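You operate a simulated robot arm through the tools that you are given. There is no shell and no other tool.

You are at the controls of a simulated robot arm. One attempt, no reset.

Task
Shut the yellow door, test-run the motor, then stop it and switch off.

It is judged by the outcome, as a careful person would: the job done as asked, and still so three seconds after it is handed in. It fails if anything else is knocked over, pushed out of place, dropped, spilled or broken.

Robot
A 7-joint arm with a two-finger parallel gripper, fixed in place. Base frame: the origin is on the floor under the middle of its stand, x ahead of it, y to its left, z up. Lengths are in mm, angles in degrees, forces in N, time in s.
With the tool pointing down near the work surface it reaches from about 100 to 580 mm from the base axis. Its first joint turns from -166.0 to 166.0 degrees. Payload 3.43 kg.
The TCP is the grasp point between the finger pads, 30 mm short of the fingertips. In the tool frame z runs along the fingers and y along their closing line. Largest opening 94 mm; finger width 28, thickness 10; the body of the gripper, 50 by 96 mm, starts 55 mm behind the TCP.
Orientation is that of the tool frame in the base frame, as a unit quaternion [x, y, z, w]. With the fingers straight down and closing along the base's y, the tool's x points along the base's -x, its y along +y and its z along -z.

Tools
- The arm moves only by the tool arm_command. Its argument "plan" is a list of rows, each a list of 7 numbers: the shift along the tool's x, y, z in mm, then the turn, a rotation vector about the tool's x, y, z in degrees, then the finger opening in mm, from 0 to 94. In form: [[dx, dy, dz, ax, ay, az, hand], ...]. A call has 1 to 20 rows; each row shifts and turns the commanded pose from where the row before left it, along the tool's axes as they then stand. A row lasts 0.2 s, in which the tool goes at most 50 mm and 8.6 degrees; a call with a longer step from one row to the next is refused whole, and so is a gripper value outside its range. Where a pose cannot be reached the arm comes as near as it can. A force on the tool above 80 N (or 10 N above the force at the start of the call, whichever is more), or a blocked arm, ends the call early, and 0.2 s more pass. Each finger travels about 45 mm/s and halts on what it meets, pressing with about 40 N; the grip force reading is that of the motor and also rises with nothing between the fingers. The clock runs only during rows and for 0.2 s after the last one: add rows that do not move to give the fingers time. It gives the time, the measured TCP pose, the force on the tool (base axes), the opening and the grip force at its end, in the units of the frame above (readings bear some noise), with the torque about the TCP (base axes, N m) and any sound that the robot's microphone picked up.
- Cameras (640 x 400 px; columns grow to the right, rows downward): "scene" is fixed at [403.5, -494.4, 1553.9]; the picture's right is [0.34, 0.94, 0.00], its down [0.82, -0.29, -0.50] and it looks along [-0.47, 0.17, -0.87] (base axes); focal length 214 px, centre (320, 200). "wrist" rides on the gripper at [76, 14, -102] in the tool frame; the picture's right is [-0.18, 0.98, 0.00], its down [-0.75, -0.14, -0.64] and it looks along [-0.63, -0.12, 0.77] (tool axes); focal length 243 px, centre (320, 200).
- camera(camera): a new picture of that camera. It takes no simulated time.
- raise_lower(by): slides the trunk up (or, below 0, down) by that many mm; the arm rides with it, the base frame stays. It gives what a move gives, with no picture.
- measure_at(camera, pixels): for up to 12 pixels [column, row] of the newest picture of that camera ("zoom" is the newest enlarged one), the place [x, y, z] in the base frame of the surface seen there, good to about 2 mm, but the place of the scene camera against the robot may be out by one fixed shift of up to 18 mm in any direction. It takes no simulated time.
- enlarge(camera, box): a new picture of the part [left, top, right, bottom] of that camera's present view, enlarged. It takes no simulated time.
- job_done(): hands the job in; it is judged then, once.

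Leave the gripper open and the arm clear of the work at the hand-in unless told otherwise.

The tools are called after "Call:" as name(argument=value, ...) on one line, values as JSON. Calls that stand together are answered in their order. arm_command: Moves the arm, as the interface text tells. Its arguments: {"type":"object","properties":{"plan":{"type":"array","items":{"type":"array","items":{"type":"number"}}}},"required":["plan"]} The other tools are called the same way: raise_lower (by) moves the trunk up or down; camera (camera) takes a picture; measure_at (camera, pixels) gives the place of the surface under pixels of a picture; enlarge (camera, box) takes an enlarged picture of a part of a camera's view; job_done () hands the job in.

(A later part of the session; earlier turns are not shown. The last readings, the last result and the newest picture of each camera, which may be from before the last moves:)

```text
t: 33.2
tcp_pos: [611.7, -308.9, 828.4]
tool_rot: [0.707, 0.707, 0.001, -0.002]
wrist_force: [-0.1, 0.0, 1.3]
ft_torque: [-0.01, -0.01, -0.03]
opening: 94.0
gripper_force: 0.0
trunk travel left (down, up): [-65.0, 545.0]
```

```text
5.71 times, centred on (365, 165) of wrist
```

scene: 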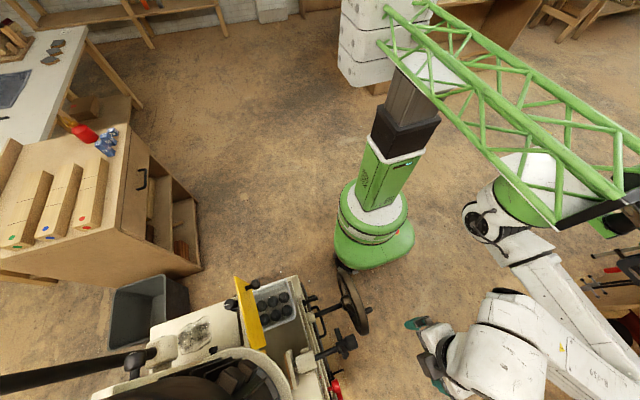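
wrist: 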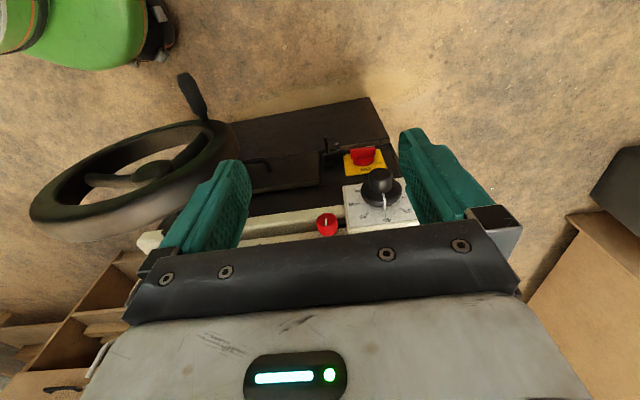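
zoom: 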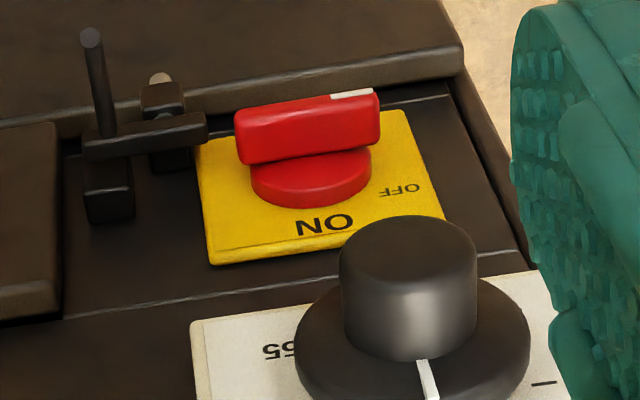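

The isolator: plate x 629–711, z 411–487, face y≈−534; handle bar about 50 mm long, x 644–693, front at y≈−500, centre (669, −510, 450); now OFF (horizontal), ON is vertical. First comes the door. I raise the trunk by 460 to get more freedom for the arm, and then look at the door region.

Call:
raise_lower(by=460)

Call:
arm_command(plan=[[0, -45, 0, 0, 0, 0, 94], [0, -45, 0, 0, 0, 0, 94], [0, -45, 0, 0, 0, 0, 94], [0, -45, 0, 0, 0, 0, 94], [0, -45, 0, 0, 0, 0, 94], [0, -45, 0, 0, 0, 0, 94], [0, 0, 20, 0, -8.5, 0, 94], [0, 0, 20, 0, -8.5, 0, 94], [0, 0, 20, 0, -8.5, 0, 94], [0, 0, 20, 0, -8.5, 0, 94], [0, 0, 0, 0, -8.5, 0, 94]])

Call:
camera(camera="wrist")

Call:
camera(camera="scene")

```text
refused: 460 is not a number from -400 to 400
```

```text
t: 35.6
tcp_pos: [469.9, -355.6, 929.3]
tool_rot: [0.672, 0.67, -0.223, 0.223]
wrist_force: [-0.9, -1.0, -0.1]
ft_torque: [0.06, -0.01, 0.06]
opening: 93.7
gripper_force: 0.1
out of reach, approached as far as the arm can: row 7, 8, 9, 10, 11
trunk travel left (down, up): [-65.0, 545.0]
```

```text
taken
```

wrist: 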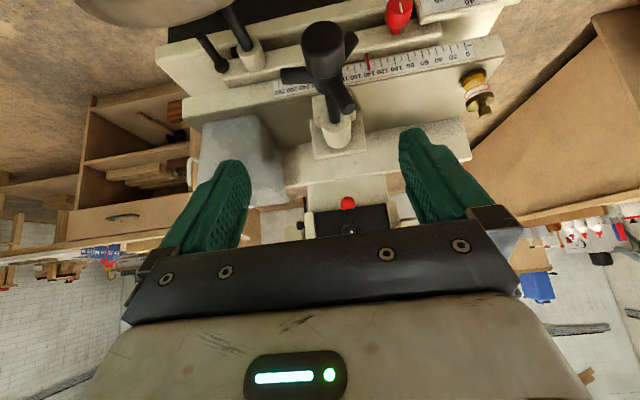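

```text
taken
```

scene: 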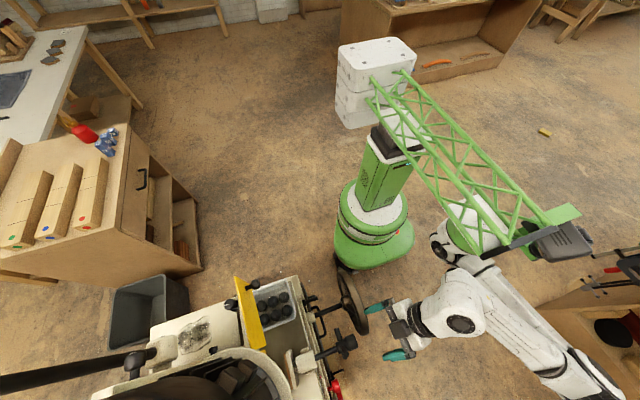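

The raise was refused (limit 400), and the arm moved without it, ending short at (470,−356,929) with no contact force; handwheel and star handle look unmoved in the scene picture. I now raise the trunk 400 on its own.

Call:
raise_lower(by=400)

```text
t: 39.5
tcp_pos: [469.6, -355.6, 1329.7]
tool_rot: [0.671, 0.671, -0.223, 0.223]
wrist_force: [0.0, -0.2, 0.3]
ft_torque: [0.01, -0.02, -0.02]
opening: 94.1
gripper_force: 0.0
trunk travel left (down, up): [-465.0, 145.0]
```

Now I move down and forward to about (340,−416,1130), closing the fingers for pushing, and see whether the arm follows.

Call:
arm_command(plan=[[12, -21.7, 32.7, 0, 0, 0, 0], [12, -21.7, 32.7, 0, 0, 0, 0], [12, -21.7, 32.7, 0, 0, 0, 0], [12, -21.7, 32.7, 0, 0, 0, 0], [12, -21.7, 32.7, 0, 0, 0, 0], [12, -21.7, 32.7, 0, 0, 0, 0]])

Call:
camera(camera="wrist")

```text
t: 40.9
tcp_pos: [384.6, -426.1, 1247.2]
tool_rot: [0.671, 0.671, -0.223, 0.223]
wrist_force: [-1.1, -0.4, 0.0]
ft_torque: [-0.02, -0.02, 0.03]
opening: 0.2
gripper_force: 26.5
out of reach, approached as far as the arm can: row 1, 2, 3, 4, 5, 6
trunk travel left (down, up): [-465.0, 145.0]
```

```text
taken
```

wrist: 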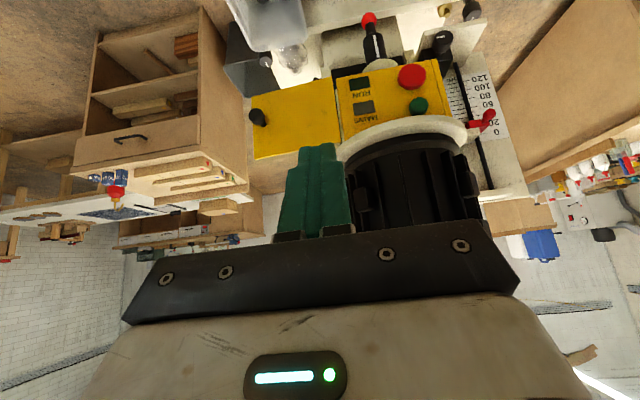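

The arm stops short (385,−426,1247) – a joint limit near the base, since the target is close to the arm's base axis. Reaching out further should free it. I go toward (330,−500,1247) first and then lower 100.

Call:
arm_command(plan=[[-28, -27.5, 21, 0, 0, 0, 0], [-28, -27.5, 21, 0, 0, 0, 0], [24, 0, 32, 0, 0, 0, 0], [24, 0, 32, 0, 0, 0, 0]])

Call:
camera(camera="scene")

```text
t: 41.9
tcp_pos: [329.4, -492.6, 1164.7]
tool_rot: [0.671, 0.671, -0.223, 0.222]
wrist_force: [0.3, 0.8, 0.2]
ft_torque: [0.0, 0.03, 0.01]
opening: 0.0
gripper_force: 33.0
trunk travel left (down, up): [-465.0, 145.0]
```

```text
taken
```

scene: 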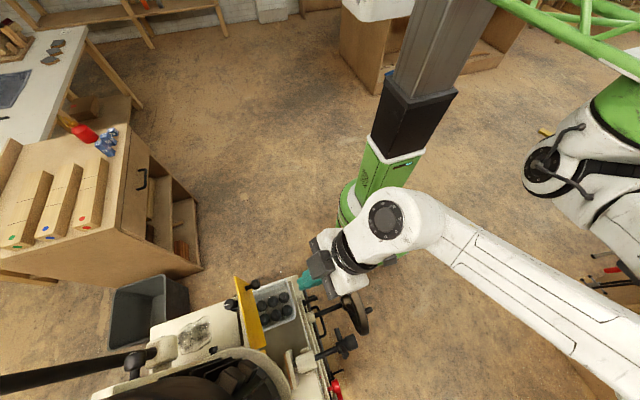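

Good, reached (329,−493,1165) fully. Now I tilt the tool 25° more toward horizontal to see if it can.

Call:
arm_command(plan=[[0, 0, 0, 0, -8.4, 0, 0], [0, 0, 0, 0, -8.4, 0, 0], [0, 0, 0, 0, -8.4, 0, 0]])

Call:
camera(camera="wrist")

```text
t: 42.7
tcp_pos: [330.1, -492.7, 1163.9]
tool_rot: [0.614, 0.616, -0.349, 0.349]
wrist_force: [0.1, 0.8, 0.2]
ft_torque: [0.0, -0.02, 0.04]
opening: 0.1
gripper_force: 32.9
trunk travel left (down, up): [-465.0, 145.0]
```

```text
taken
```

wrist: 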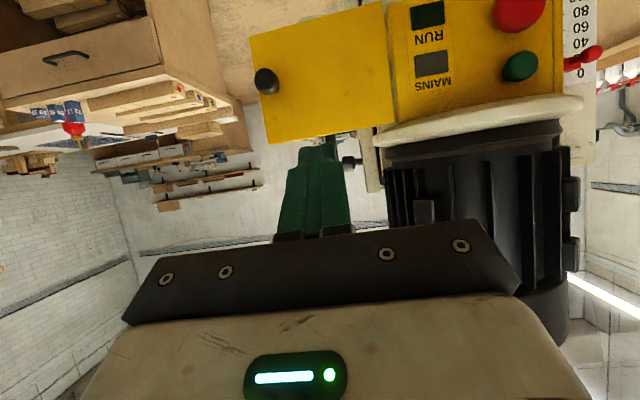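

Tilted to 59° without trouble. The view (upside down) shows the door nicely: free edge at left with knob (265,82), hinge side at (393,120). I measure the door corners and neighbours.

Call:
measure_at(camera="wrist", pixels=[[253, 38], [272, 140], [390, 118], [382, 8], [265, 82], [320, 70], [400, 115], [380, 138], [435, 63], [432, 14], [522, 66], [392, 60]])

Call:
enlarge(camera="wrist", box=[230, 0, 590, 225])

```text
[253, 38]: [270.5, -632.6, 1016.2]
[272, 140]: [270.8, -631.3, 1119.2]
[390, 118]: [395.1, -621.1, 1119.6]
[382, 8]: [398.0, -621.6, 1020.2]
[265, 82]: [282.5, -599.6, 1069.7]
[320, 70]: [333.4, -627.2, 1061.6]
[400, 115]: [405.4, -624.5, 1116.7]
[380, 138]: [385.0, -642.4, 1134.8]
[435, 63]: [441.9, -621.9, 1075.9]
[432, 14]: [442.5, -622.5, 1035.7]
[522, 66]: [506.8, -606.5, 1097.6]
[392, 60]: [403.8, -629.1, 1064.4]
```

```text
1.78 times, centred on (410, 112) of wrist
```

zoom: 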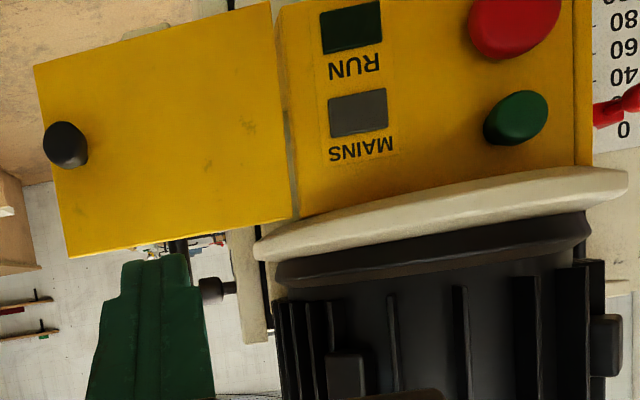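

The door: z 1013–1122, hinge edge at about (397,−621), free edge (270,−632), so already about 5° toward closing. Above it is the cream motor flange ring; I measure that ring's underside/outline so that I do not touch it.

Call:
measure_at(camera="zoom", pixels=[[258, 246], [262, 260], [300, 232], [400, 215], [500, 195], [620, 175], [290, 270], [400, 268], [285, 300], [245, 240], [250, 330], [210, 290]])

```text
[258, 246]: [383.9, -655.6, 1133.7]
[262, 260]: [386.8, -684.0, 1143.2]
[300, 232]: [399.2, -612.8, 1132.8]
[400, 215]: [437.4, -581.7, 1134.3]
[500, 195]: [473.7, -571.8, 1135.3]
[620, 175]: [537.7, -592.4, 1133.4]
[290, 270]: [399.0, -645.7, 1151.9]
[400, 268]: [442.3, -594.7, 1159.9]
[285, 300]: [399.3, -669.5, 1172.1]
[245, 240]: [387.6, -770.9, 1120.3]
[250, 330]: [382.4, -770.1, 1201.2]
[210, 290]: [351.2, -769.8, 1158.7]
```

The flange ring has its centre near (474,−662), radius 90, underside at z≈1130, so I stay below z 1120 near x>384. Plan: turn the tool 50° about vertical so the closed fingers point (+x,−y,down), and push the door front at 75 mm from the hinge, z≈1085, along an arc until it is shut. First the turn, in place (6 rows of 8.33° about base z).

Call:
arm_command(plan=[[0, 0, 0, -7.15, 0, -4.28, 0], [0, 0, 0, -7.15, 0, -4.28, 0], [0, 0, 0, -7.15, 0, -4.28, 0], [0, 0, 0, -7.15, 0, -4.28, 0], [0, 0, 0, -7.15, 0, -4.28, 0], [0, 0, 0, -7.15, 0, -4.28, 0]])

Call:
camera(camera="wrist")

```text
t: 44.1
tcp_pos: [330.0, -493.8, 1164.9]
tool_rot: [0.286, 0.813, -0.189, 0.471]
wrist_force: [-1.0, 0.6, -0.2]
ft_torque: [0.0, 0.02, 0.01]
opening: 0.0
gripper_force: 33.0
trunk travel left (down, up): [-465.0, 145.0]
```

```text
taken
```

wrist: 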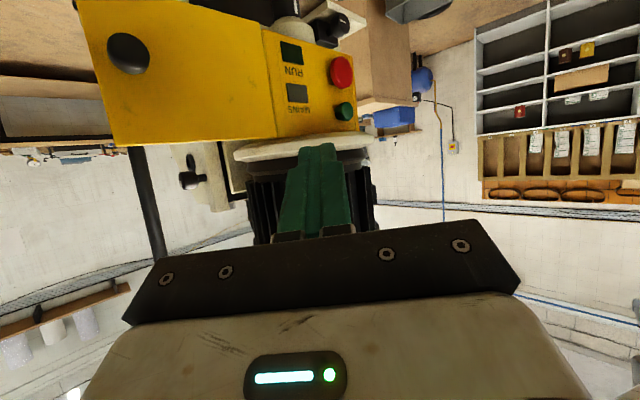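

Orientation fine. Next I bring the fingertip to about 20 mm in front of the door face, at (322,−602,1085).

Call:
arm_command(plan=[[14, -28.3, 22, 0, 0, 0, 0], [14, -28.3, 22, 0, 0, 0, 0], [14, -28.3, 22, 0, 0, 0, 0]])

Call:
camera(camera="wrist")

Call:
camera(camera="scene")

```text
t: 44.9
tcp_pos: [302.0, -585.6, 1099.2]
tool_rot: [0.286, 0.813, -0.189, 0.47]
wrist_force: [-0.3, -0.3, -0.3]
ft_torque: [0.0, 0.0, -0.01]
opening: 0.0
gripper_force: 33.0
trunk travel left (down, up): [-465.0, 145.0]
```

```text
taken
```

wrist: 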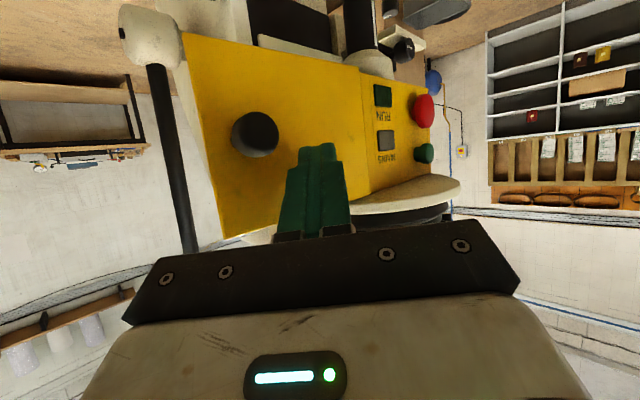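

```text
taken
```

scene: 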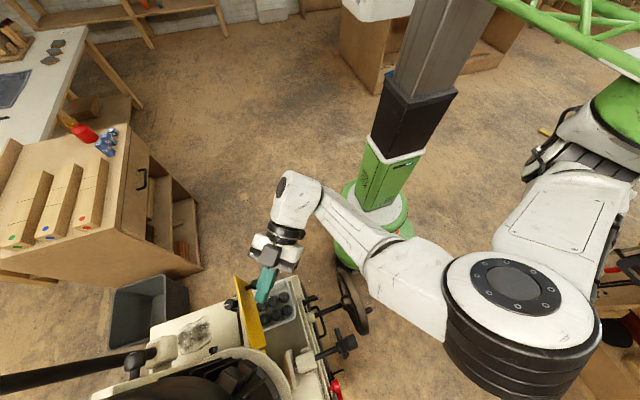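

Tip at (322,−603,1085). Now I push the door along the first half of the arc (to about 45°), slowly.

Call:
arm_command(plan=[[-2.85, -7.43, 5.72, 0, 0, 0, 0], [-2.85, -7.43, 5.72, 0, 0, 0, 0], [-2.15, -4.56, 4.24, 0, 0, 0, 0], [-2.15, -4.56, 4.24, 0, 0, 0, 0], [-2.5, -3.67, 4.82, 0, 0, 0, 0], [-2.5, -3.67, 4.82, 0, 0, 0, 0], [-2.82, -2.61, 5.28, 0, 0, 0, 0], [-2.82, -2.61, 5.28, 0, 0, 0, 0], [-3.05, -1.55, 5.62, 0, 0, 0, 0], [-3.05, -1.55, 5.62, 0, 0, 0, 0]])

Call:
camera(camera="wrist")

Call:
camera(camera="scene")

```text
t: 47.1
tcp_pos: [321.9, -652.4, 1096.9]
tool_rot: [0.286, 0.813, -0.188, 0.471]
wrist_force: [-0.4, -0.6, 1.5]
ft_torque: [0.02, -0.02, -0.04]
opening: 0.0
gripper_force: 32.7
trunk travel left (down, up): [-465.0, 145.0]
```

```text
taken
```

wrist: 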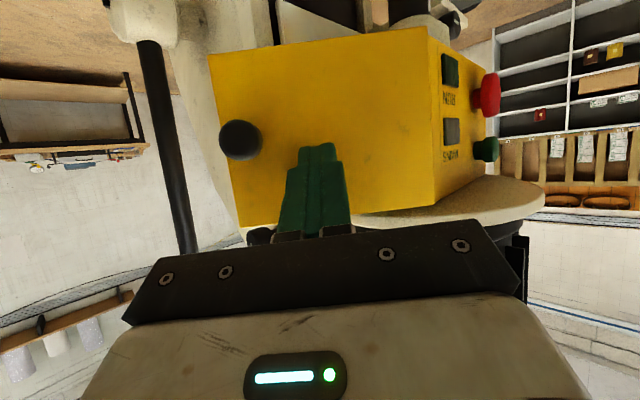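

```text
taken
```

scene: 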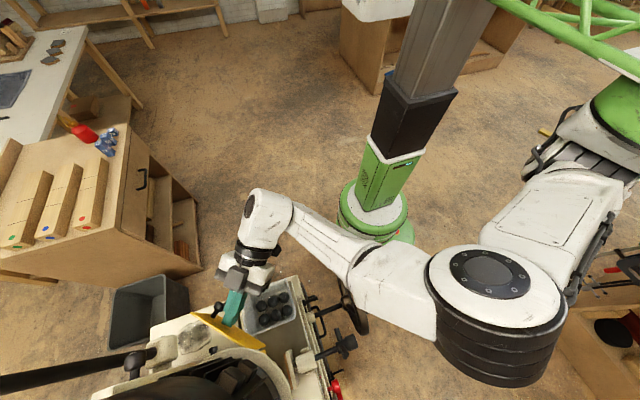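

The door swings as planned, at about 45° now, with practically no force. I continue the arc to 85°.

Call:
arm_command(plan=[[-3.14, -0.42, 5.69, 0, 0, 0, 0], [-3.14, -0.42, 5.69, 0, 0, 0, 0], [-3.2, 0.67, 5.72, 0, 0, 0, 0], [-3.2, 0.67, 5.72, 0, 0, 0, 0], [-3.1, 1.87, 5.45, 0, 0, 0, 0], [-3.1, 1.87, 5.45, 0, 0, 0, 0]])

Call:
camera(camera="wrist")

Call:
camera(camera="scene")

```text
t: 48.5
tcp_pos: [352.8, -672.9, 1098.1]
tool_rot: [0.286, 0.814, -0.188, 0.47]
wrist_force: [0.2, -0.7, 0.1]
ft_torque: [0.01, -0.02, 0.0]
opening: 0.3
gripper_force: 32.8
trunk travel left (down, up): [-465.0, 145.0]
```

```text
taken
```

wrist: 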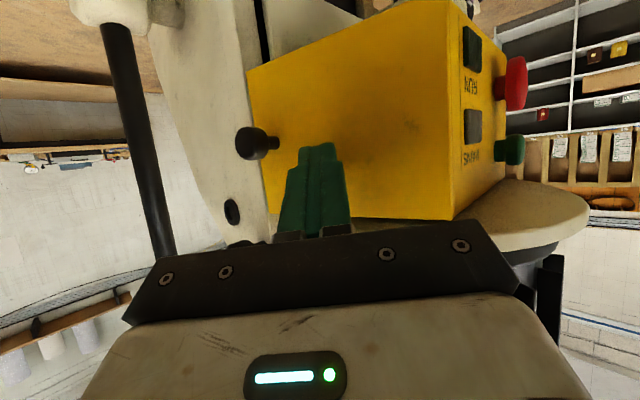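

```text
taken
```

scene: 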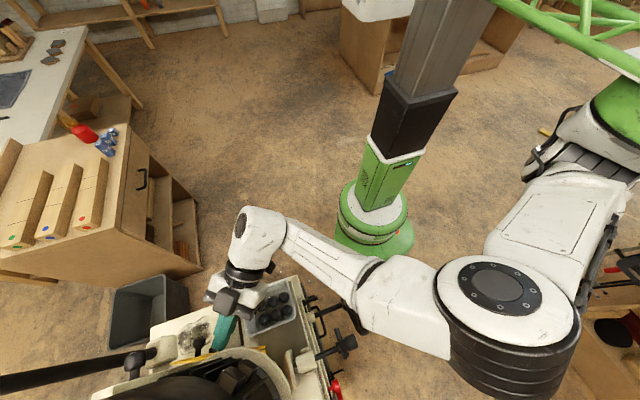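

About 75° now. I continue gently in +x until it is shut; the tip should end near x≈388–390.

Call:
arm_command(plan=[[-2.95, 2.86, 5.1, 0, 0, 0, 0], [-2.95, 2.86, 5.1, 0, 0, 0, 0], [-1.4, 1.8, 2.3, 0, 0, 0, 0]])

Call:
camera(camera="wrist")

```text
t: 49.3
tcp_pos: [369.0, -677.4, 1097.2]
tool_rot: [0.286, 0.814, -0.188, 0.47]
wrist_force: [-3.5, 1.4, 0.2]
ft_torque: [-0.03, -0.02, -0.02]
opening: 0.1
gripper_force: 32.3
trunk travel left (down, up): [-465.0, 145.0]
```

```text
taken
```

wrist: 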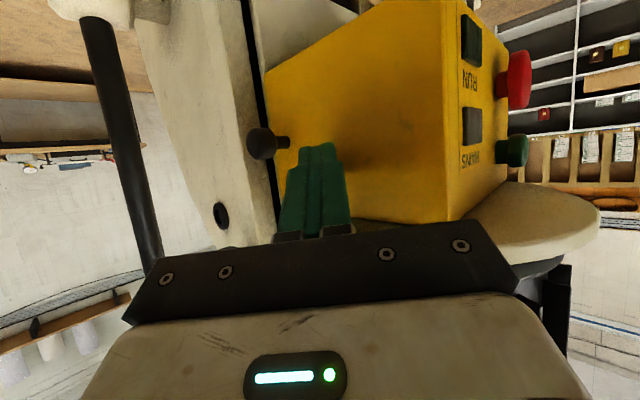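

A force of 3.5 N in x shows the door reaching its stop. I measure points on the door face to check its angle.

Call:
measure_at(camera="wrist", pixels=[[290, 80], [380, 60], [430, 30], [430, 150], [380, 190], [275, 110], [340, 100], [262, 143], [450, 100], [460, 150]])

```text
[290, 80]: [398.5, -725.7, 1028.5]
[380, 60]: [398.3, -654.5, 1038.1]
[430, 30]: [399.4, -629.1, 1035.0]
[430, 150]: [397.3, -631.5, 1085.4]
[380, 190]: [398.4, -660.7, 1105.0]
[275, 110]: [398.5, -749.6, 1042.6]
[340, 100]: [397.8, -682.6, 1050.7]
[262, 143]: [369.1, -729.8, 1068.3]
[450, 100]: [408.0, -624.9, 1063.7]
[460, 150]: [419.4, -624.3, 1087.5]
```

The door face is at x≈398 over its whole length (y −629 to −750): fully at 90°. I press 3 mm more to make sure it is seated/latched.

Call:
arm_command(plan=[[-0.6, 0.96, 0.99, 0, 0, 0, 0], [-0.6, 0.96, 0.99, 0, 0, 0, 0], [0, 0, 0, 0, 0, 0, 0]])

```text
t: 50.1
tcp_pos: [369.3, -675.8, 1097.0]
tool_rot: [0.29, 0.813, -0.19, 0.468]
wrist_force: [-19.1, 3.8, -3.5]
ft_torque: [0.06, 0.14, -0.13]
opening: 0.1
gripper_force: 33.1
trunk travel left (down, up): [-465.0, 145.0]
```

19 N and no movement: it is against its stop. I back off along the fingers (−tool z) by 120 mm, and look whether the door stays shut.

Call:
arm_command(plan=[[0, 0, -20, 0, 0, 0, 0], [0, 0, -40, 0, 0, 0, 0], [0, 0, -40, 0, 0, 0, 0], [0, 0, -20, 0, 0, 0, 0]])

Call:
camera(camera="wrist")

Call:
camera(camera="scene")

Call:
enlarge(camera="wrist", box=[200, 0, 480, 200])

```text
t: 51.1
tcp_pos: [294.0, -605.6, 1155.3]
tool_rot: [0.286, 0.813, -0.189, 0.47]
wrist_force: [0.0, 0.9, -0.5]
ft_torque: [0.01, -0.01, 0.0]
opening: 0.0
gripper_force: 33.1
trunk travel left (down, up): [-465.0, 145.0]
```

```text
taken
```

wrist: 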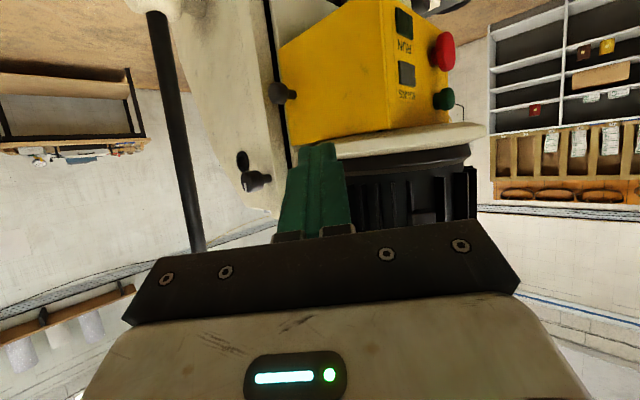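

```text
taken
```

scene: 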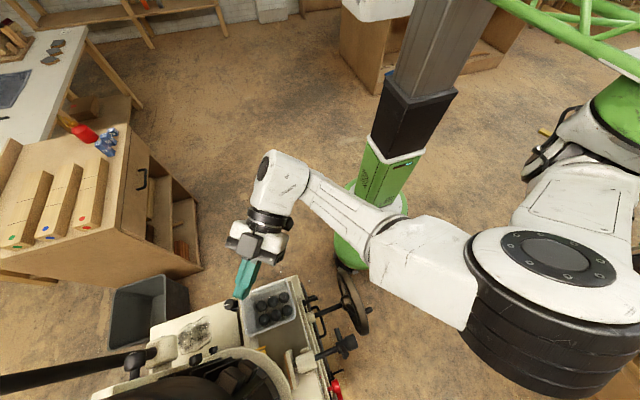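

```text
2.00 times, centred on (340, 100) of wrist
```

zoom: 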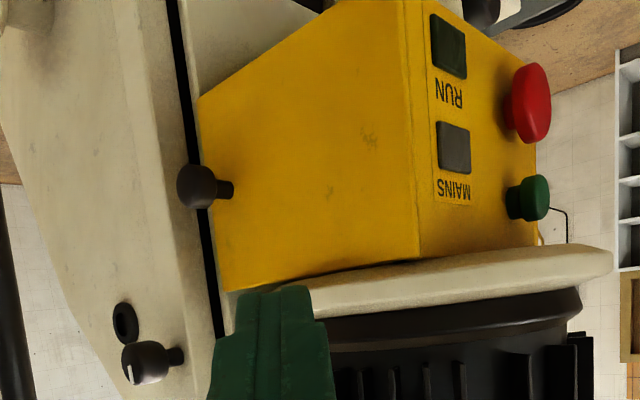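

The door stays shut (flush with the box). Now to the isolator. I retreat 150 mm in +y, then turn back to face −y.

Call:
arm_command(plan=[[10.8, 28.7, -21.7, 0, 0, 0, 0], [10.8, 28.7, -21.7, 0, 0, 0, 0], [10.8, 28.7, -21.7, 0, 0, 0, 0], [10.8, 28.7, -21.7, 0, 0, 0, 0], [0, 0, 0, 7.28, 0.32, 4.05, 0], [0, 0, 0, 7.28, 0.32, 4.05, 0], [0, 0, 0, 7.28, 0.32, 4.05, 0], [0, 0, 0, 7.28, 0.32, 4.05, 0], [0, 0, 0, 7.28, 0.32, 4.05, 0], [0, 0, 0, 7.28, 0.32, 4.05, 0]])

```text
t: 53.3
tcp_pos: [290.2, -475.4, 1157.0]
tool_rot: [0.588, 0.631, -0.361, 0.354]
wrist_force: [0.8, 0.3, 0.3]
ft_torque: [0.02, -0.02, 0.01]
opening: 0.1
gripper_force: 32.5
out of reach, approached as far as the arm can: row 9, 10
trunk travel left (down, up): [-465.0, 145.0]
```

Almost there (a slight limit). Now I move +350 mm in x at this height, staying in front of the machine.

Call:
arm_command(plan=[[-2.4, 43.7, 1, 0, 0, 0, 0], [-2.4, 43.7, 1, 0, 0, 0, 0], [-2.4, 43.7, 1, 0, 0, 0, 0], [-2.4, 43.7, 1, 0, 0, 0, 0], [-2.4, 43.7, 1, 0, 0, 0, 0], [-2.4, 43.7, 1, 0, 0, 0, 0], [-2.4, 43.7, 1, 0, 0, 0, 0], [-2.4, 43.7, 1, 0, 0, 0, 0]])

Call:
camera(camera="scene")

Call:
camera(camera="wrist")

```text
t: 55.1
tcp_pos: [616.1, -481.2, 1139.6]
tool_rot: [0.608, 0.629, -0.353, 0.333]
wrist_force: [0.0, -0.3, 0.1]
ft_torque: [-0.01, 0.0, -0.02]
opening: 0.1
gripper_force: 32.9
out of reach, approached as far as the arm can: row 1
trunk travel left (down, up): [-465.0, 145.0]
```

```text
taken
```

scene: 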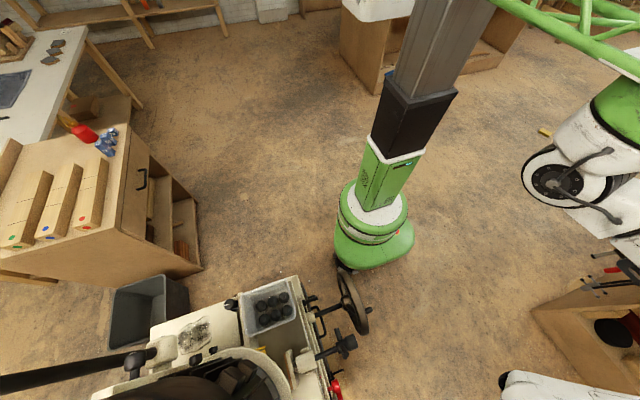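

```text
taken
```

wrist: 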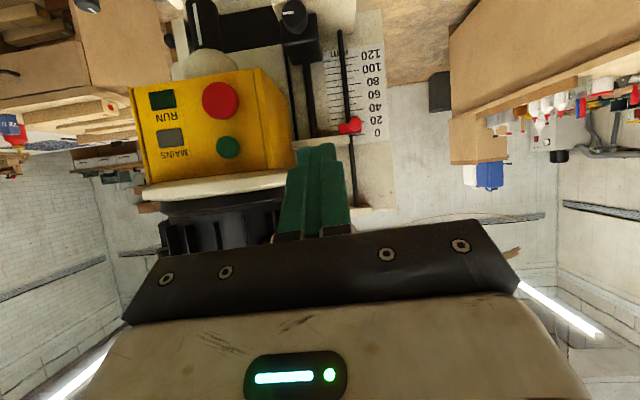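

The buttons are well in view from here. Before lowering I retreat to about y −330 so nothing is under the hand.

Call:
arm_command(plan=[[18, 7.5, -32.6, 0, 0, 0, 0], [18, 7.5, -32.6, 0, 0, 0, 0], [18, 7.5, -32.6, 0, 0, 0, 0], [18, 7.5, -32.6, 0, 0, 0, 0]])

```text
t: 56.1
tcp_pos: [645.6, -336.3, 1145.4]
tool_rot: [0.608, 0.629, -0.352, 0.333]
wrist_force: [-0.1, 0.1, -0.5]
ft_torque: [-0.01, 0.01, 0.02]
opening: 0.2
gripper_force: 33.5
trunk travel left (down, up): [-465.0, 145.0]
```

Reached (646,−336,1145). I check where the arm's elbow is before lowering.

Call:
camera(camera="scene")

Call:
measure_at(camera="scene", pixels=[[520, 385], [560, 390], [620, 395], [560, 190], [600, 220], [620, 260], [580, 300], [630, 330], [620, 290], [500, 380]])

```text
taken
```

scene: 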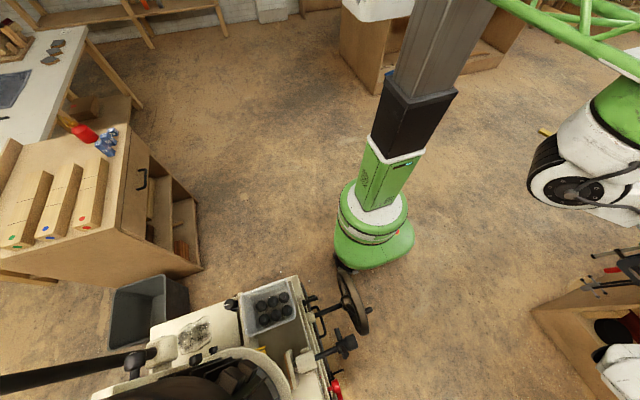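

```text
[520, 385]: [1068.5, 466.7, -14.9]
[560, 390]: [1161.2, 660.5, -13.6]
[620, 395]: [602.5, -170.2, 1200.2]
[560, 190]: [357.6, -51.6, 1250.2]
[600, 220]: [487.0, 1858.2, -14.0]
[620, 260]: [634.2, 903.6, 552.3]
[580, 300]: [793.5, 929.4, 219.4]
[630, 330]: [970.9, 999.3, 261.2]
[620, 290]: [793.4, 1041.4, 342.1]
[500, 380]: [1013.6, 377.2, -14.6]
```

The elbow stays well clear of the bench (y>800). I lower the trunk 400.

Call:
raise_lower(by=-400)

Call:
camera(camera="wrist")

Call:
camera(camera="scene")

```text
t: 59.9
tcp_pos: [646.0, -336.3, 744.2]
tool_rot: [0.608, 0.63, -0.352, 0.333]
wrist_force: [0.2, 0.0, -0.5]
ft_torque: [-0.04, 0.01, 0.02]
opening: 0.0
gripper_force: 32.7
trunk travel left (down, up): [-65.0, 545.0]
```

```text
taken
```

wrist: 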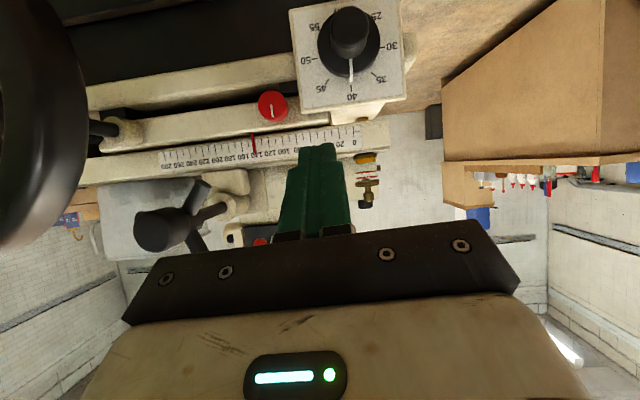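

```text
taken
```

scene: 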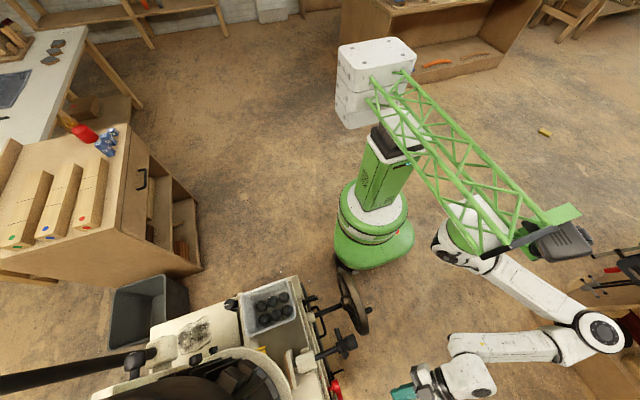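

The hand is in front of the scale knob and handwheel area with free space. I lower the last 60 mm by trunk, then go 200 mm down with the arm in front of the isolator.

Call:
raise_lower(by=-60)

Call:
arm_command(plan=[[32.7, 6.1, 23, 0, 0, 0, 60], [32.7, 6.1, 23, 0, 0, 0, 60], [32.7, 6.1, 23, 0, 0, 0, 60], [32.7, 6.1, 23, 0, 0, 0, 60], [32.7, 6.1, 23, 0, 0, 0, 60]])

Call:
camera(camera="wrist")

Call:
camera(camera="scene")

```text
t: 60.9
tcp_pos: [646.1, -336.1, 684.8]
tool_rot: [0.608, 0.629, -0.352, 0.332]
wrist_force: [-0.9, 0.0, -0.3]
ft_torque: [0.0, 0.01, -0.02]
opening: 0.0
gripper_force: 32.9
trunk travel left (down, up): [-5.0, 605.0]
```

```text
t: 62.1
tcp_pos: [669.1, -344.7, 483.6]
tool_rot: [0.607, 0.63, -0.352, 0.333]
wrist_force: [0.3, 0.7, 0.7]
ft_torque: [-0.01, 0.02, -0.02]
opening: 60.1
gripper_force: 0.0
trunk travel left (down, up): [-5.0, 605.0]
```

```text
taken
```

wrist: 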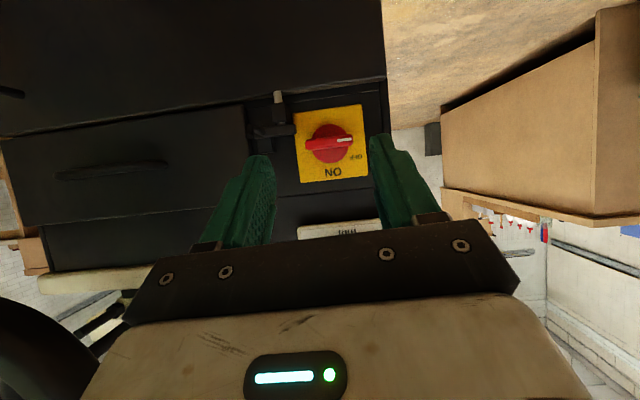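

```text
taken
```

scene: 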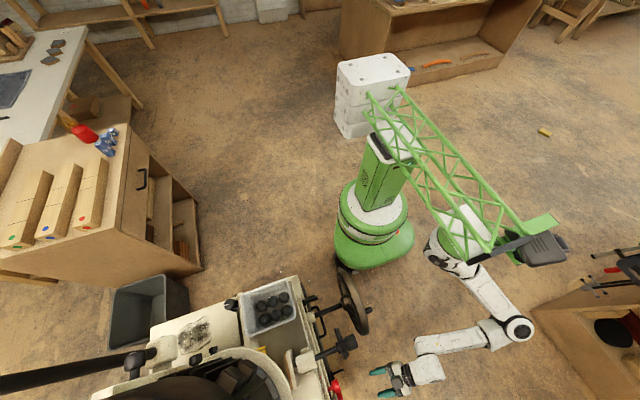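

Now the isolator is directly in view: plate, ON (world top), OFF (+x side), handle's white mark toward OFF. I enlarge and measure.

Call:
enlarge(camera="wrist", box=[270, 85, 400, 195])

Call:
measure_at(camera="wrist", pixels=[[309, 145], [350, 140], [330, 143], [330, 135], [330, 152], [328, 160], [298, 116], [365, 178], [362, 108], [301, 180], [356, 157], [333, 172]])

```text
3.64 times, centred on (335, 140) of wrist
```

zoom: 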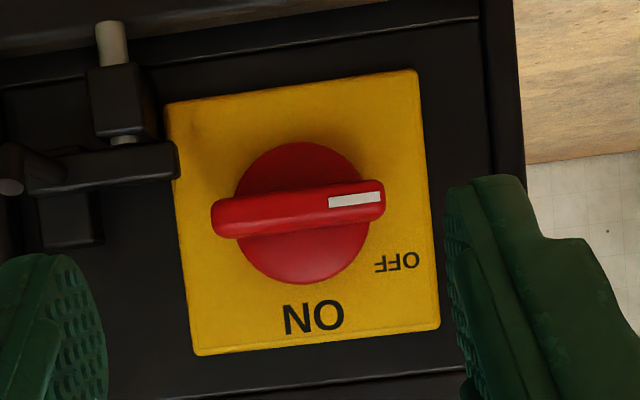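

```text
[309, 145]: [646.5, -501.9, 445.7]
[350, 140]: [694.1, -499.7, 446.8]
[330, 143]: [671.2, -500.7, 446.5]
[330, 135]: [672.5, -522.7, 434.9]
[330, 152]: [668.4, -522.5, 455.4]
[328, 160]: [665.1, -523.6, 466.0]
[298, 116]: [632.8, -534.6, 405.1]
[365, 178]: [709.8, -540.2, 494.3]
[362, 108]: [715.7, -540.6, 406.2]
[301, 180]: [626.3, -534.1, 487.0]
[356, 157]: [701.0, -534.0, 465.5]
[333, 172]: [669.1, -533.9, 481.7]
```

Handle centre (670.5, −501 front, 446.5), bar about 13 mm thick, 50 long; base puck face at y≈−522. I tilt the tool to horizontal (−32° about tool y), then roll −90° so the fingers close vertically.

Call:
arm_command(plan=[[0, 0, 0, 0, -8, 0, 60], [0, 0, 0, 0, -8, 0, 60], [0, 0, 0, 0, -8, 0, 60], [0, 0, 0, 0, -8, 0, 60]])

```text
t: 63.1
tcp_pos: [669.2, -346.0, 483.7]
tool_rot: [0.486, 0.513, -0.507, 0.493]
wrist_force: [0.2, 0.0, -0.7]
ft_torque: [-0.01, -0.02, -0.02]
opening: 60.1
gripper_force: 0.1
trunk travel left (down, up): [-5.0, 605.0]
```

Horizontal tilt reached. Now roll −87.7° about the tool axis.

Call:
arm_command(plan=[[0, 0, 0, 0, 0, -8.5, 40], [0, 0, 0, 0, 0, -8.5, 40], [0, 0, 0, 0, 0, -8.5, 40], [0, 0, 0, 0, 0, -8.5, 40], [0, 0, 0, 0, 0, -8.5, 40], [0, 0, 0, 0, 0, -8.5, 40], [0, 0, 0, 0, 0, -8.5, 40], [0, 0, 0, 0, 0, -8.5, 40], [0, 0, 0, 0, 0, -8.5, 40], [0, 0, 0, 0, 0, -8.5, 40], [0, 0, 0, 0, 0, -2.7, 40]])

Call:
camera(camera="wrist")

Call:
camera(camera="scene")

```text
t: 65.5
tcp_pos: [668.3, -347.3, 484.3]
tool_rot: [-0.006, 0.708, -0.706, 0.004]
wrist_force: [-0.5, 0.5, -0.7]
ft_torque: [0.02, -0.01, -0.02]
opening: 40.2
gripper_force: 0.1
trunk travel left (down, up): [-5.0, 605.0]
```

```text
taken
```

wrist: 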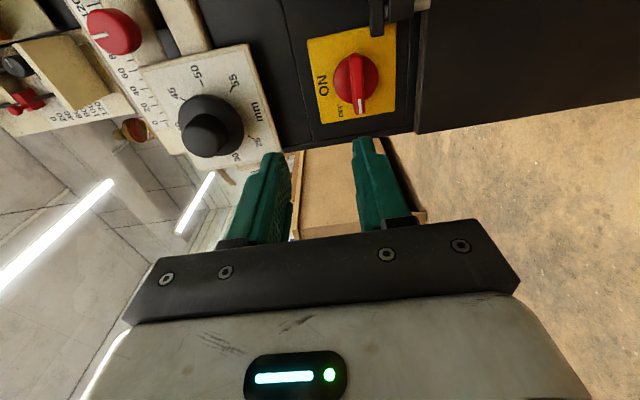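

```text
taken
```

scene: 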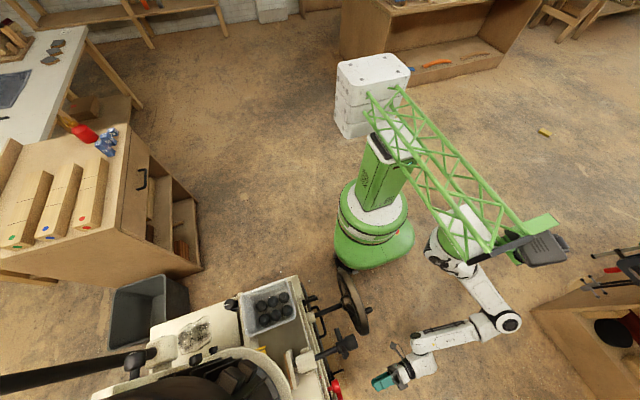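

Rolled nicely; fingers now close vertically. I measure the handle again from this view, pixels around (357,80).

Call:
measure_at(camera="wrist", pixels=[[355, 60], [357, 80], [360, 105], [350, 80], [365, 80], [340, 80], [375, 75], [310, 45], [320, 118], [390, 110]])

Call:
enlarge(camera="wrist", box=[290, 10, 430, 150])

```text
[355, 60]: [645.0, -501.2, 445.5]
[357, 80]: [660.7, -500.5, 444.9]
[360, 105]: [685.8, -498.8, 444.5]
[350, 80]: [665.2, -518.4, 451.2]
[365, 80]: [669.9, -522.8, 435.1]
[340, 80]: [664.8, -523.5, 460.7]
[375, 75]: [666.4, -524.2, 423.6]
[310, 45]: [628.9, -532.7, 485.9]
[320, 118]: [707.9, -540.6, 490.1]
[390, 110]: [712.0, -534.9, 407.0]
```

```text
2.86 times, centred on (360, 80) of wrist
```

zoom: 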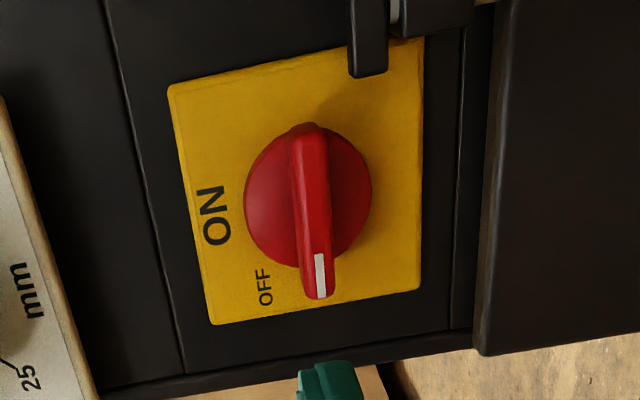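

Handle centre is (670, −501, 446). I align in front and advance until the tips are just before the handle (TCP y≈−457).

Call:
arm_command(plan=[[-0.5, 19, 30, 0, 0, 0, 40], [-0.5, 19, 30, 0, 0, 0, 40], [0.4, -0.1, 25, 0, 0, 0, 40], [0.4, -0.1, 25, 0, 0, 0, 40], [0, 0, 0, 0, 0, 0, 40]])

Call:
camera(camera="wrist")

```text
t: 66.7
tcp_pos: [669.9, -458.3, 447.6]
tool_rot: [-0.005, 0.708, -0.706, 0.006]
wrist_force: [0.3, -0.4, 0.0]
ft_torque: [0.04, 0.02, 0.03]
opening: 40.0
gripper_force: 0.1
trunk travel left (down, up): [-5.0, 605.0]
```

```text
taken
```

wrist: 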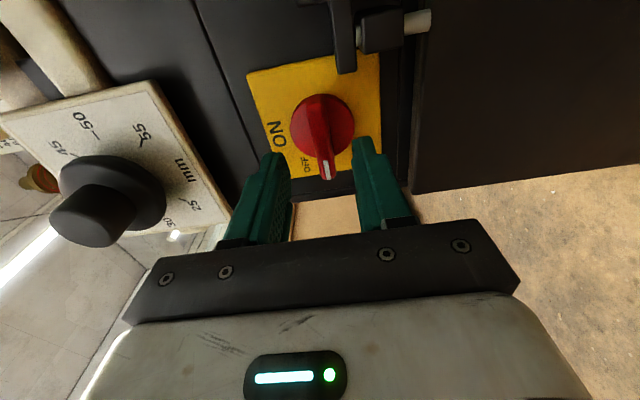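

The handle lies centred between the fingers. I advance 29 mm and close.

Call:
arm_command(plan=[[0.2, 0, 15, 0, 0, 0, 40], [0.2, 0, 14, 0, 0, 0, 40], [0, 0, 0, 0, 0, 0, 40], [0, 0, 0, 0, 0, 0, 9], [0, 0, 0, 0, 0, 0, 9], [0, 0, 0, 0, 0, 0, 9]])

Call:
camera(camera="wrist")

```text
t: 68.1
tcp_pos: [670.1, -485.1, 446.0]
tool_rot: [-0.005, 0.708, -0.706, 0.004]
wrist_force: [1.2, -1.0, -7.9]
ft_torque: [0.11, 0.01, -0.06]
opening: 13.3
gripper_force: 3.6
trunk travel left (down, up): [-5.0, 605.0]
```

```text
taken
```

wrist: 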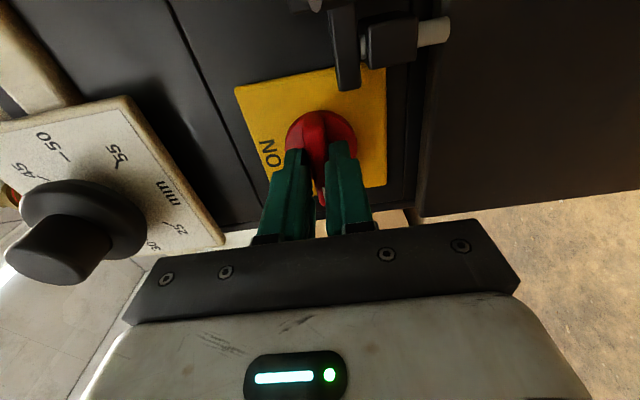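

Opening 13.3 with the bar between, a slight −8 N in z (bar about 1 mm lower than the fingers' centre). I shift 1 mm down and close firmly.

Call:
arm_command(plan=[[0, 1, 0, 0, 0, 0, 5], [0, 0, 0, 0, 0, 0, 5], [0, 0, 0, 0, 0, 0, 5]])

```text
t: 68.9
tcp_pos: [670.0, -484.7, 444.3]
tool_rot: [-0.005, 0.708, -0.706, 0.004]
wrist_force: [0.0, 0.2, -9.6]
ft_torque: [-0.01, 0.05, 0.09]
opening: 11.9
gripper_force: 44.8
trunk travel left (down, up): [-5.0, 605.0]
```

Gripped (44.8 N). I begin turning: +25° about the tool axis, moving the mark from +x (OFF) toward +z (ON), and check torque.

Call:
arm_command(plan=[[0, 0, 0, 0, 0, 5, 5], [0, 0, 0, 0, 0, 5, 5], [0, 0, 0, 0, 0, 5, 5], [0, 0, 0, 0, 0, 5, 5], [0, 0, 0, 0, 0, 5, 5]])

Call:
camera(camera="wrist")

```text
t: 70.1
tcp_pos: [669.4, -485.6, 443.9]
tool_rot: [0.15, 0.692, -0.689, 0.157]
wrist_force: [-18.7, 30.1, -5.9]
ft_torque: [-0.61, 0.05, -0.11]
opening: 11.9
gripper_force: 45.2
trunk travel left (down, up): [-5.0, 605.0]
```

```text
taken
```

wrist: 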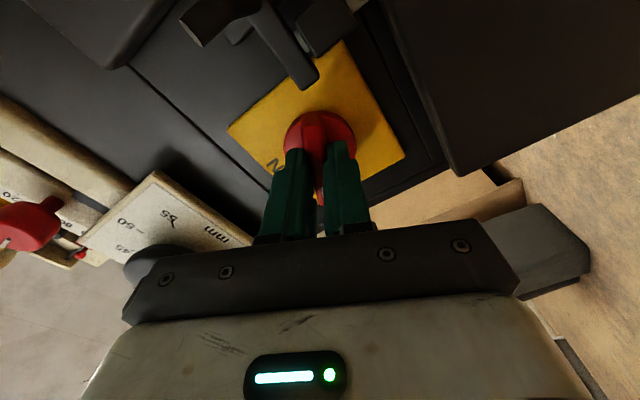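

The handle follows (25° turned). There's a side force of (−19, 30, −6) N; I relax it by shifting 1 mm in −x and 1 mm out (+y).

Call:
arm_command(plan=[[0.9, -0.4, -1.2, 0, 0, 0, 5], [0, 0, 0, 0, 0, 0, 5]])

```text
t: 70.7
tcp_pos: [669.7, -486.2, 444.9]
tool_rot: [0.15, 0.692, -0.688, 0.158]
wrist_force: [-6.3, 1.7, -9.8]
ft_torque: [-0.06, 0.06, -0.88]
opening: 11.8
gripper_force: 44.7
trunk travel left (down, up): [-5.0, 605.0]
```

Forces are down. I continue turning +30°.

Call:
arm_command(plan=[[0, 0, 0, 0, 0, 5, 5], [0, 0, 0, 0, 0, 5, 5], [0, 0, 0, 0, 0, 5, 5], [0, 0, 0, 0, 0, 5, 5], [0, 0, 0, 0, 0, 5, 5], [0, 0, 0, 0, 0, 5, 5]])

```text
t: 72.1
tcp_pos: [669.6, -484.1, 445.8]
tool_rot: [0.323, 0.63, -0.624, 0.331]
wrist_force: [9.0, -38.0, -10.5]
ft_torque: [-0.14, 0.02, -0.39]
opening: 12.0
gripper_force: 45.0
trunk travel left (down, up): [-5.0, 605.0]
```

Force is now −38 N in y (hand drifted outwards 2 mm). I correct by 1.5 mm inward.

Call:
arm_command(plan=[[0.1, 0.7, 1.5, 0, 0, 0, 5], [0, 0, 0, 0, 0, 0, 5]])

```text
t: 72.7
tcp_pos: [669.7, -484.5, 444.9]
tool_rot: [0.322, 0.63, -0.623, 0.332]
wrist_force: [-18.7, 38.5, 1.3]
ft_torque: [-0.34, -0.01, -1.03]
opening: 11.8
gripper_force: 45.0
trunk travel left (down, up): [-5.0, 605.0]
```

That overcorrected (+38 N); I take back 0.75 mm and go on turning 15°.

Call:
arm_command(plan=[[0.2, -0.3, -0.75, 0, 0, 0, 5], [0, 0, 0, 0, 0, 5, 5], [0, 0, 0, 0, 0, 5, 5], [0, 0, 0, 0, 0, 5, 5]])

```text
t: 73.7
tcp_pos: [669.9, -485.4, 444.0]
tool_rot: [0.403, 0.581, -0.576, 0.41]
wrist_force: [-7.3, 15.7, 1.1]
ft_torque: [-1.32, -0.06, -0.45]
opening: 11.9
gripper_force: 45.0
trunk travel left (down, up): [-5.0, 605.0]
```

70° turned, small forces. The last 20°.

Call:
arm_command(plan=[[0, 0, -0.3, 0, 0, 5, 5], [0, 0, 0, 0, 0, 5, 5], [0, 0, 0, 0, 0, 5, 5], [0, 0, 0, 0, 0, 5, 5]])

Call:
camera(camera="wrist")

```text
t: 74.7
tcp_pos: [670.5, -486.2, 445.1]
tool_rot: [0.498, 0.503, -0.496, 0.503]
wrist_force: [10.3, -18.8, 4.3]
ft_torque: [-0.95, 0.11, -0.51]
opening: 11.7
gripper_force: 45.4
trunk travel left (down, up): [-5.0, 605.0]
```

```text
taken
```

wrist: 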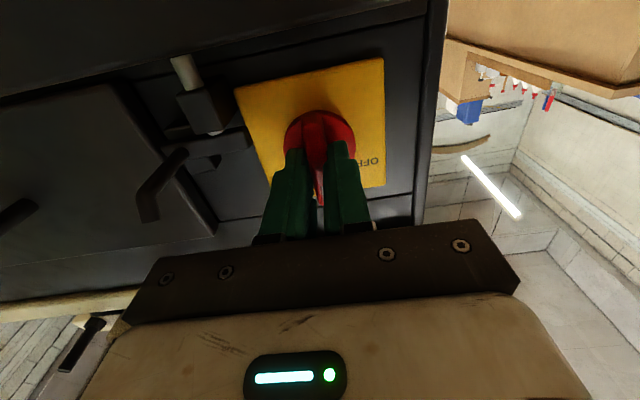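

Turned 90°: handle is vertical, pointing to ON. I open the fingers and back off 60 mm to check.

Call:
arm_command(plan=[[0, 0, 0, 0, 0, 0, 40], [0, 0, 0, 0, 0, 0, 40], [0, 0, 0, 0, 0, 0, 40], [0, 0, -20, 0, 0, 0, 40], [0, 0, -40, 0, 0, 0, 40], [0, 0, -40, 0, 0, 0, 40]])

Call:
camera(camera="wrist")

Call:
enlarge(camera="wrist", box=[250, 40, 420, 180])

```text
t: 76.1
tcp_pos: [669.0, -386.2, 446.2]
tool_rot: [0.497, 0.503, -0.496, 0.503]
wrist_force: [0.5, 0.3, 0.2]
ft_torque: [0.03, -0.01, 0.03]
opening: 40.0
gripper_force: 0.1
trunk travel left (down, up): [-5.0, 605.0]
```

```text
taken
```

wrist: 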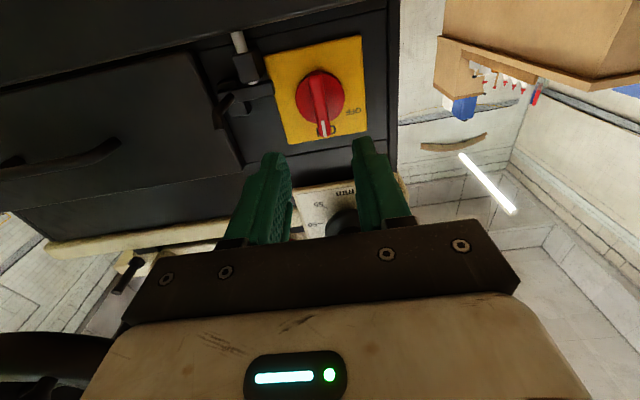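

```text
2.86 times, centred on (335, 110) of wrist
```

zoom: 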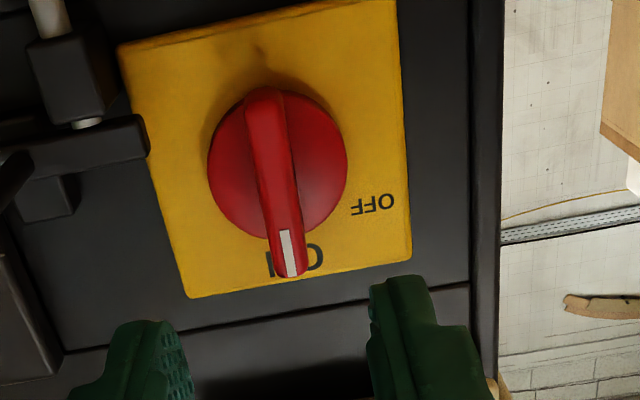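

The pointer is on ON. I retreat to y≈−336 and raise the trunk 400 then 200, to get to the panel and see if the MAINS lamp is lit.

Call:
arm_command(plan=[[0, 0, -25, 0, 0, 0, 0], [0, 0, -25, 0, 0, 0, 0], [0, 0, 0, 0, 0, 0, 0]])

Call:
raise_lower(by=400)

Call:
raise_lower(by=195)

Call:
camera(camera="wrist")

```text
t: 76.9
tcp_pos: [668.3, -334.4, 446.2]
tool_rot: [0.498, 0.503, -0.496, 0.503]
wrist_force: [0.1, -0.1, 0.0]
ft_torque: [-0.01, 0.01, 0.02]
opening: 0.0
gripper_force: 26.2
trunk travel left (down, up): [-5.0, 605.0]
```

```text
t: 80.7
tcp_pos: [669.3, -334.6, 844.8]
tool_rot: [0.497, 0.503, -0.496, 0.503]
wrist_force: [-0.8, -0.3, -0.2]
ft_torque: [0.01, 0.04, -0.01]
opening: 0.0
gripper_force: 32.9
trunk travel left (down, up): [-405.0, 205.0]
```

```text
t: 82.9
tcp_pos: [668.5, -334.6, 1039.5]
tool_rot: [0.497, 0.504, -0.496, 0.504]
wrist_force: [-0.6, 0.2, -0.1]
ft_torque: [-0.01, -0.01, -0.03]
opening: 0.0
gripper_force: 33.3
trunk travel left (down, up): [-600.0, 10.0]
```

```text
taken
```

wrist: 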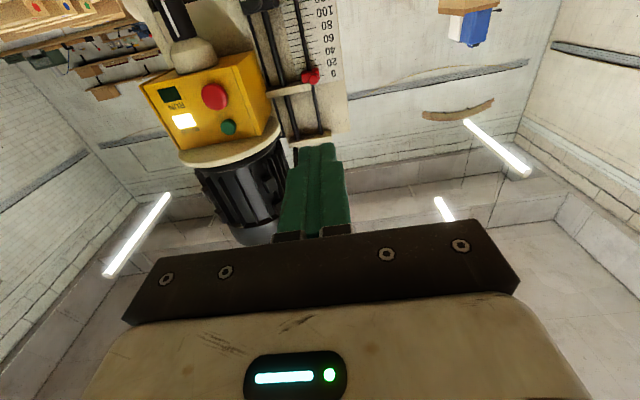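

The MAINS lamp is lit white now (183,120). Next I bring the closed fingertips in front of the green button: TCP to (508,−485,1096), tool horizontal.

Call:
arm_command(plan=[[-9.4, -26.7, 25, 0, 0, 0, 0], [-9.4, -26.7, 25, 0, 0, 0, 0], [-9.4, -26.7, 25, 0, 0, 0, 0], [-9.4, -26.7, 25, 0, 0, 0, 0], [-9.4, -26.7, 25, 0, 0, 0, 0], [-9.4, -26.7, 25, 0, 0, 0, 0]])

Call:
camera(camera="wrist")

```text
t: 84.3
tcp_pos: [542.8, -484.2, 1103.0]
tool_rot: [0.499, 0.503, -0.501, 0.497]
wrist_force: [0.3, -0.6, 0.9]
ft_torque: [-0.03, -0.01, -0.01]
opening: 0.1
gripper_force: 32.8
out of reach, approached as far as the arm can: row 5, 6
trunk travel left (down, up): [-600.0, 10.0]
```

```text
taken
```

wrist: 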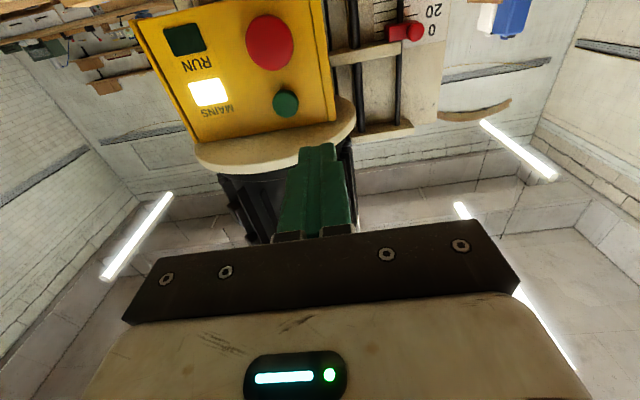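

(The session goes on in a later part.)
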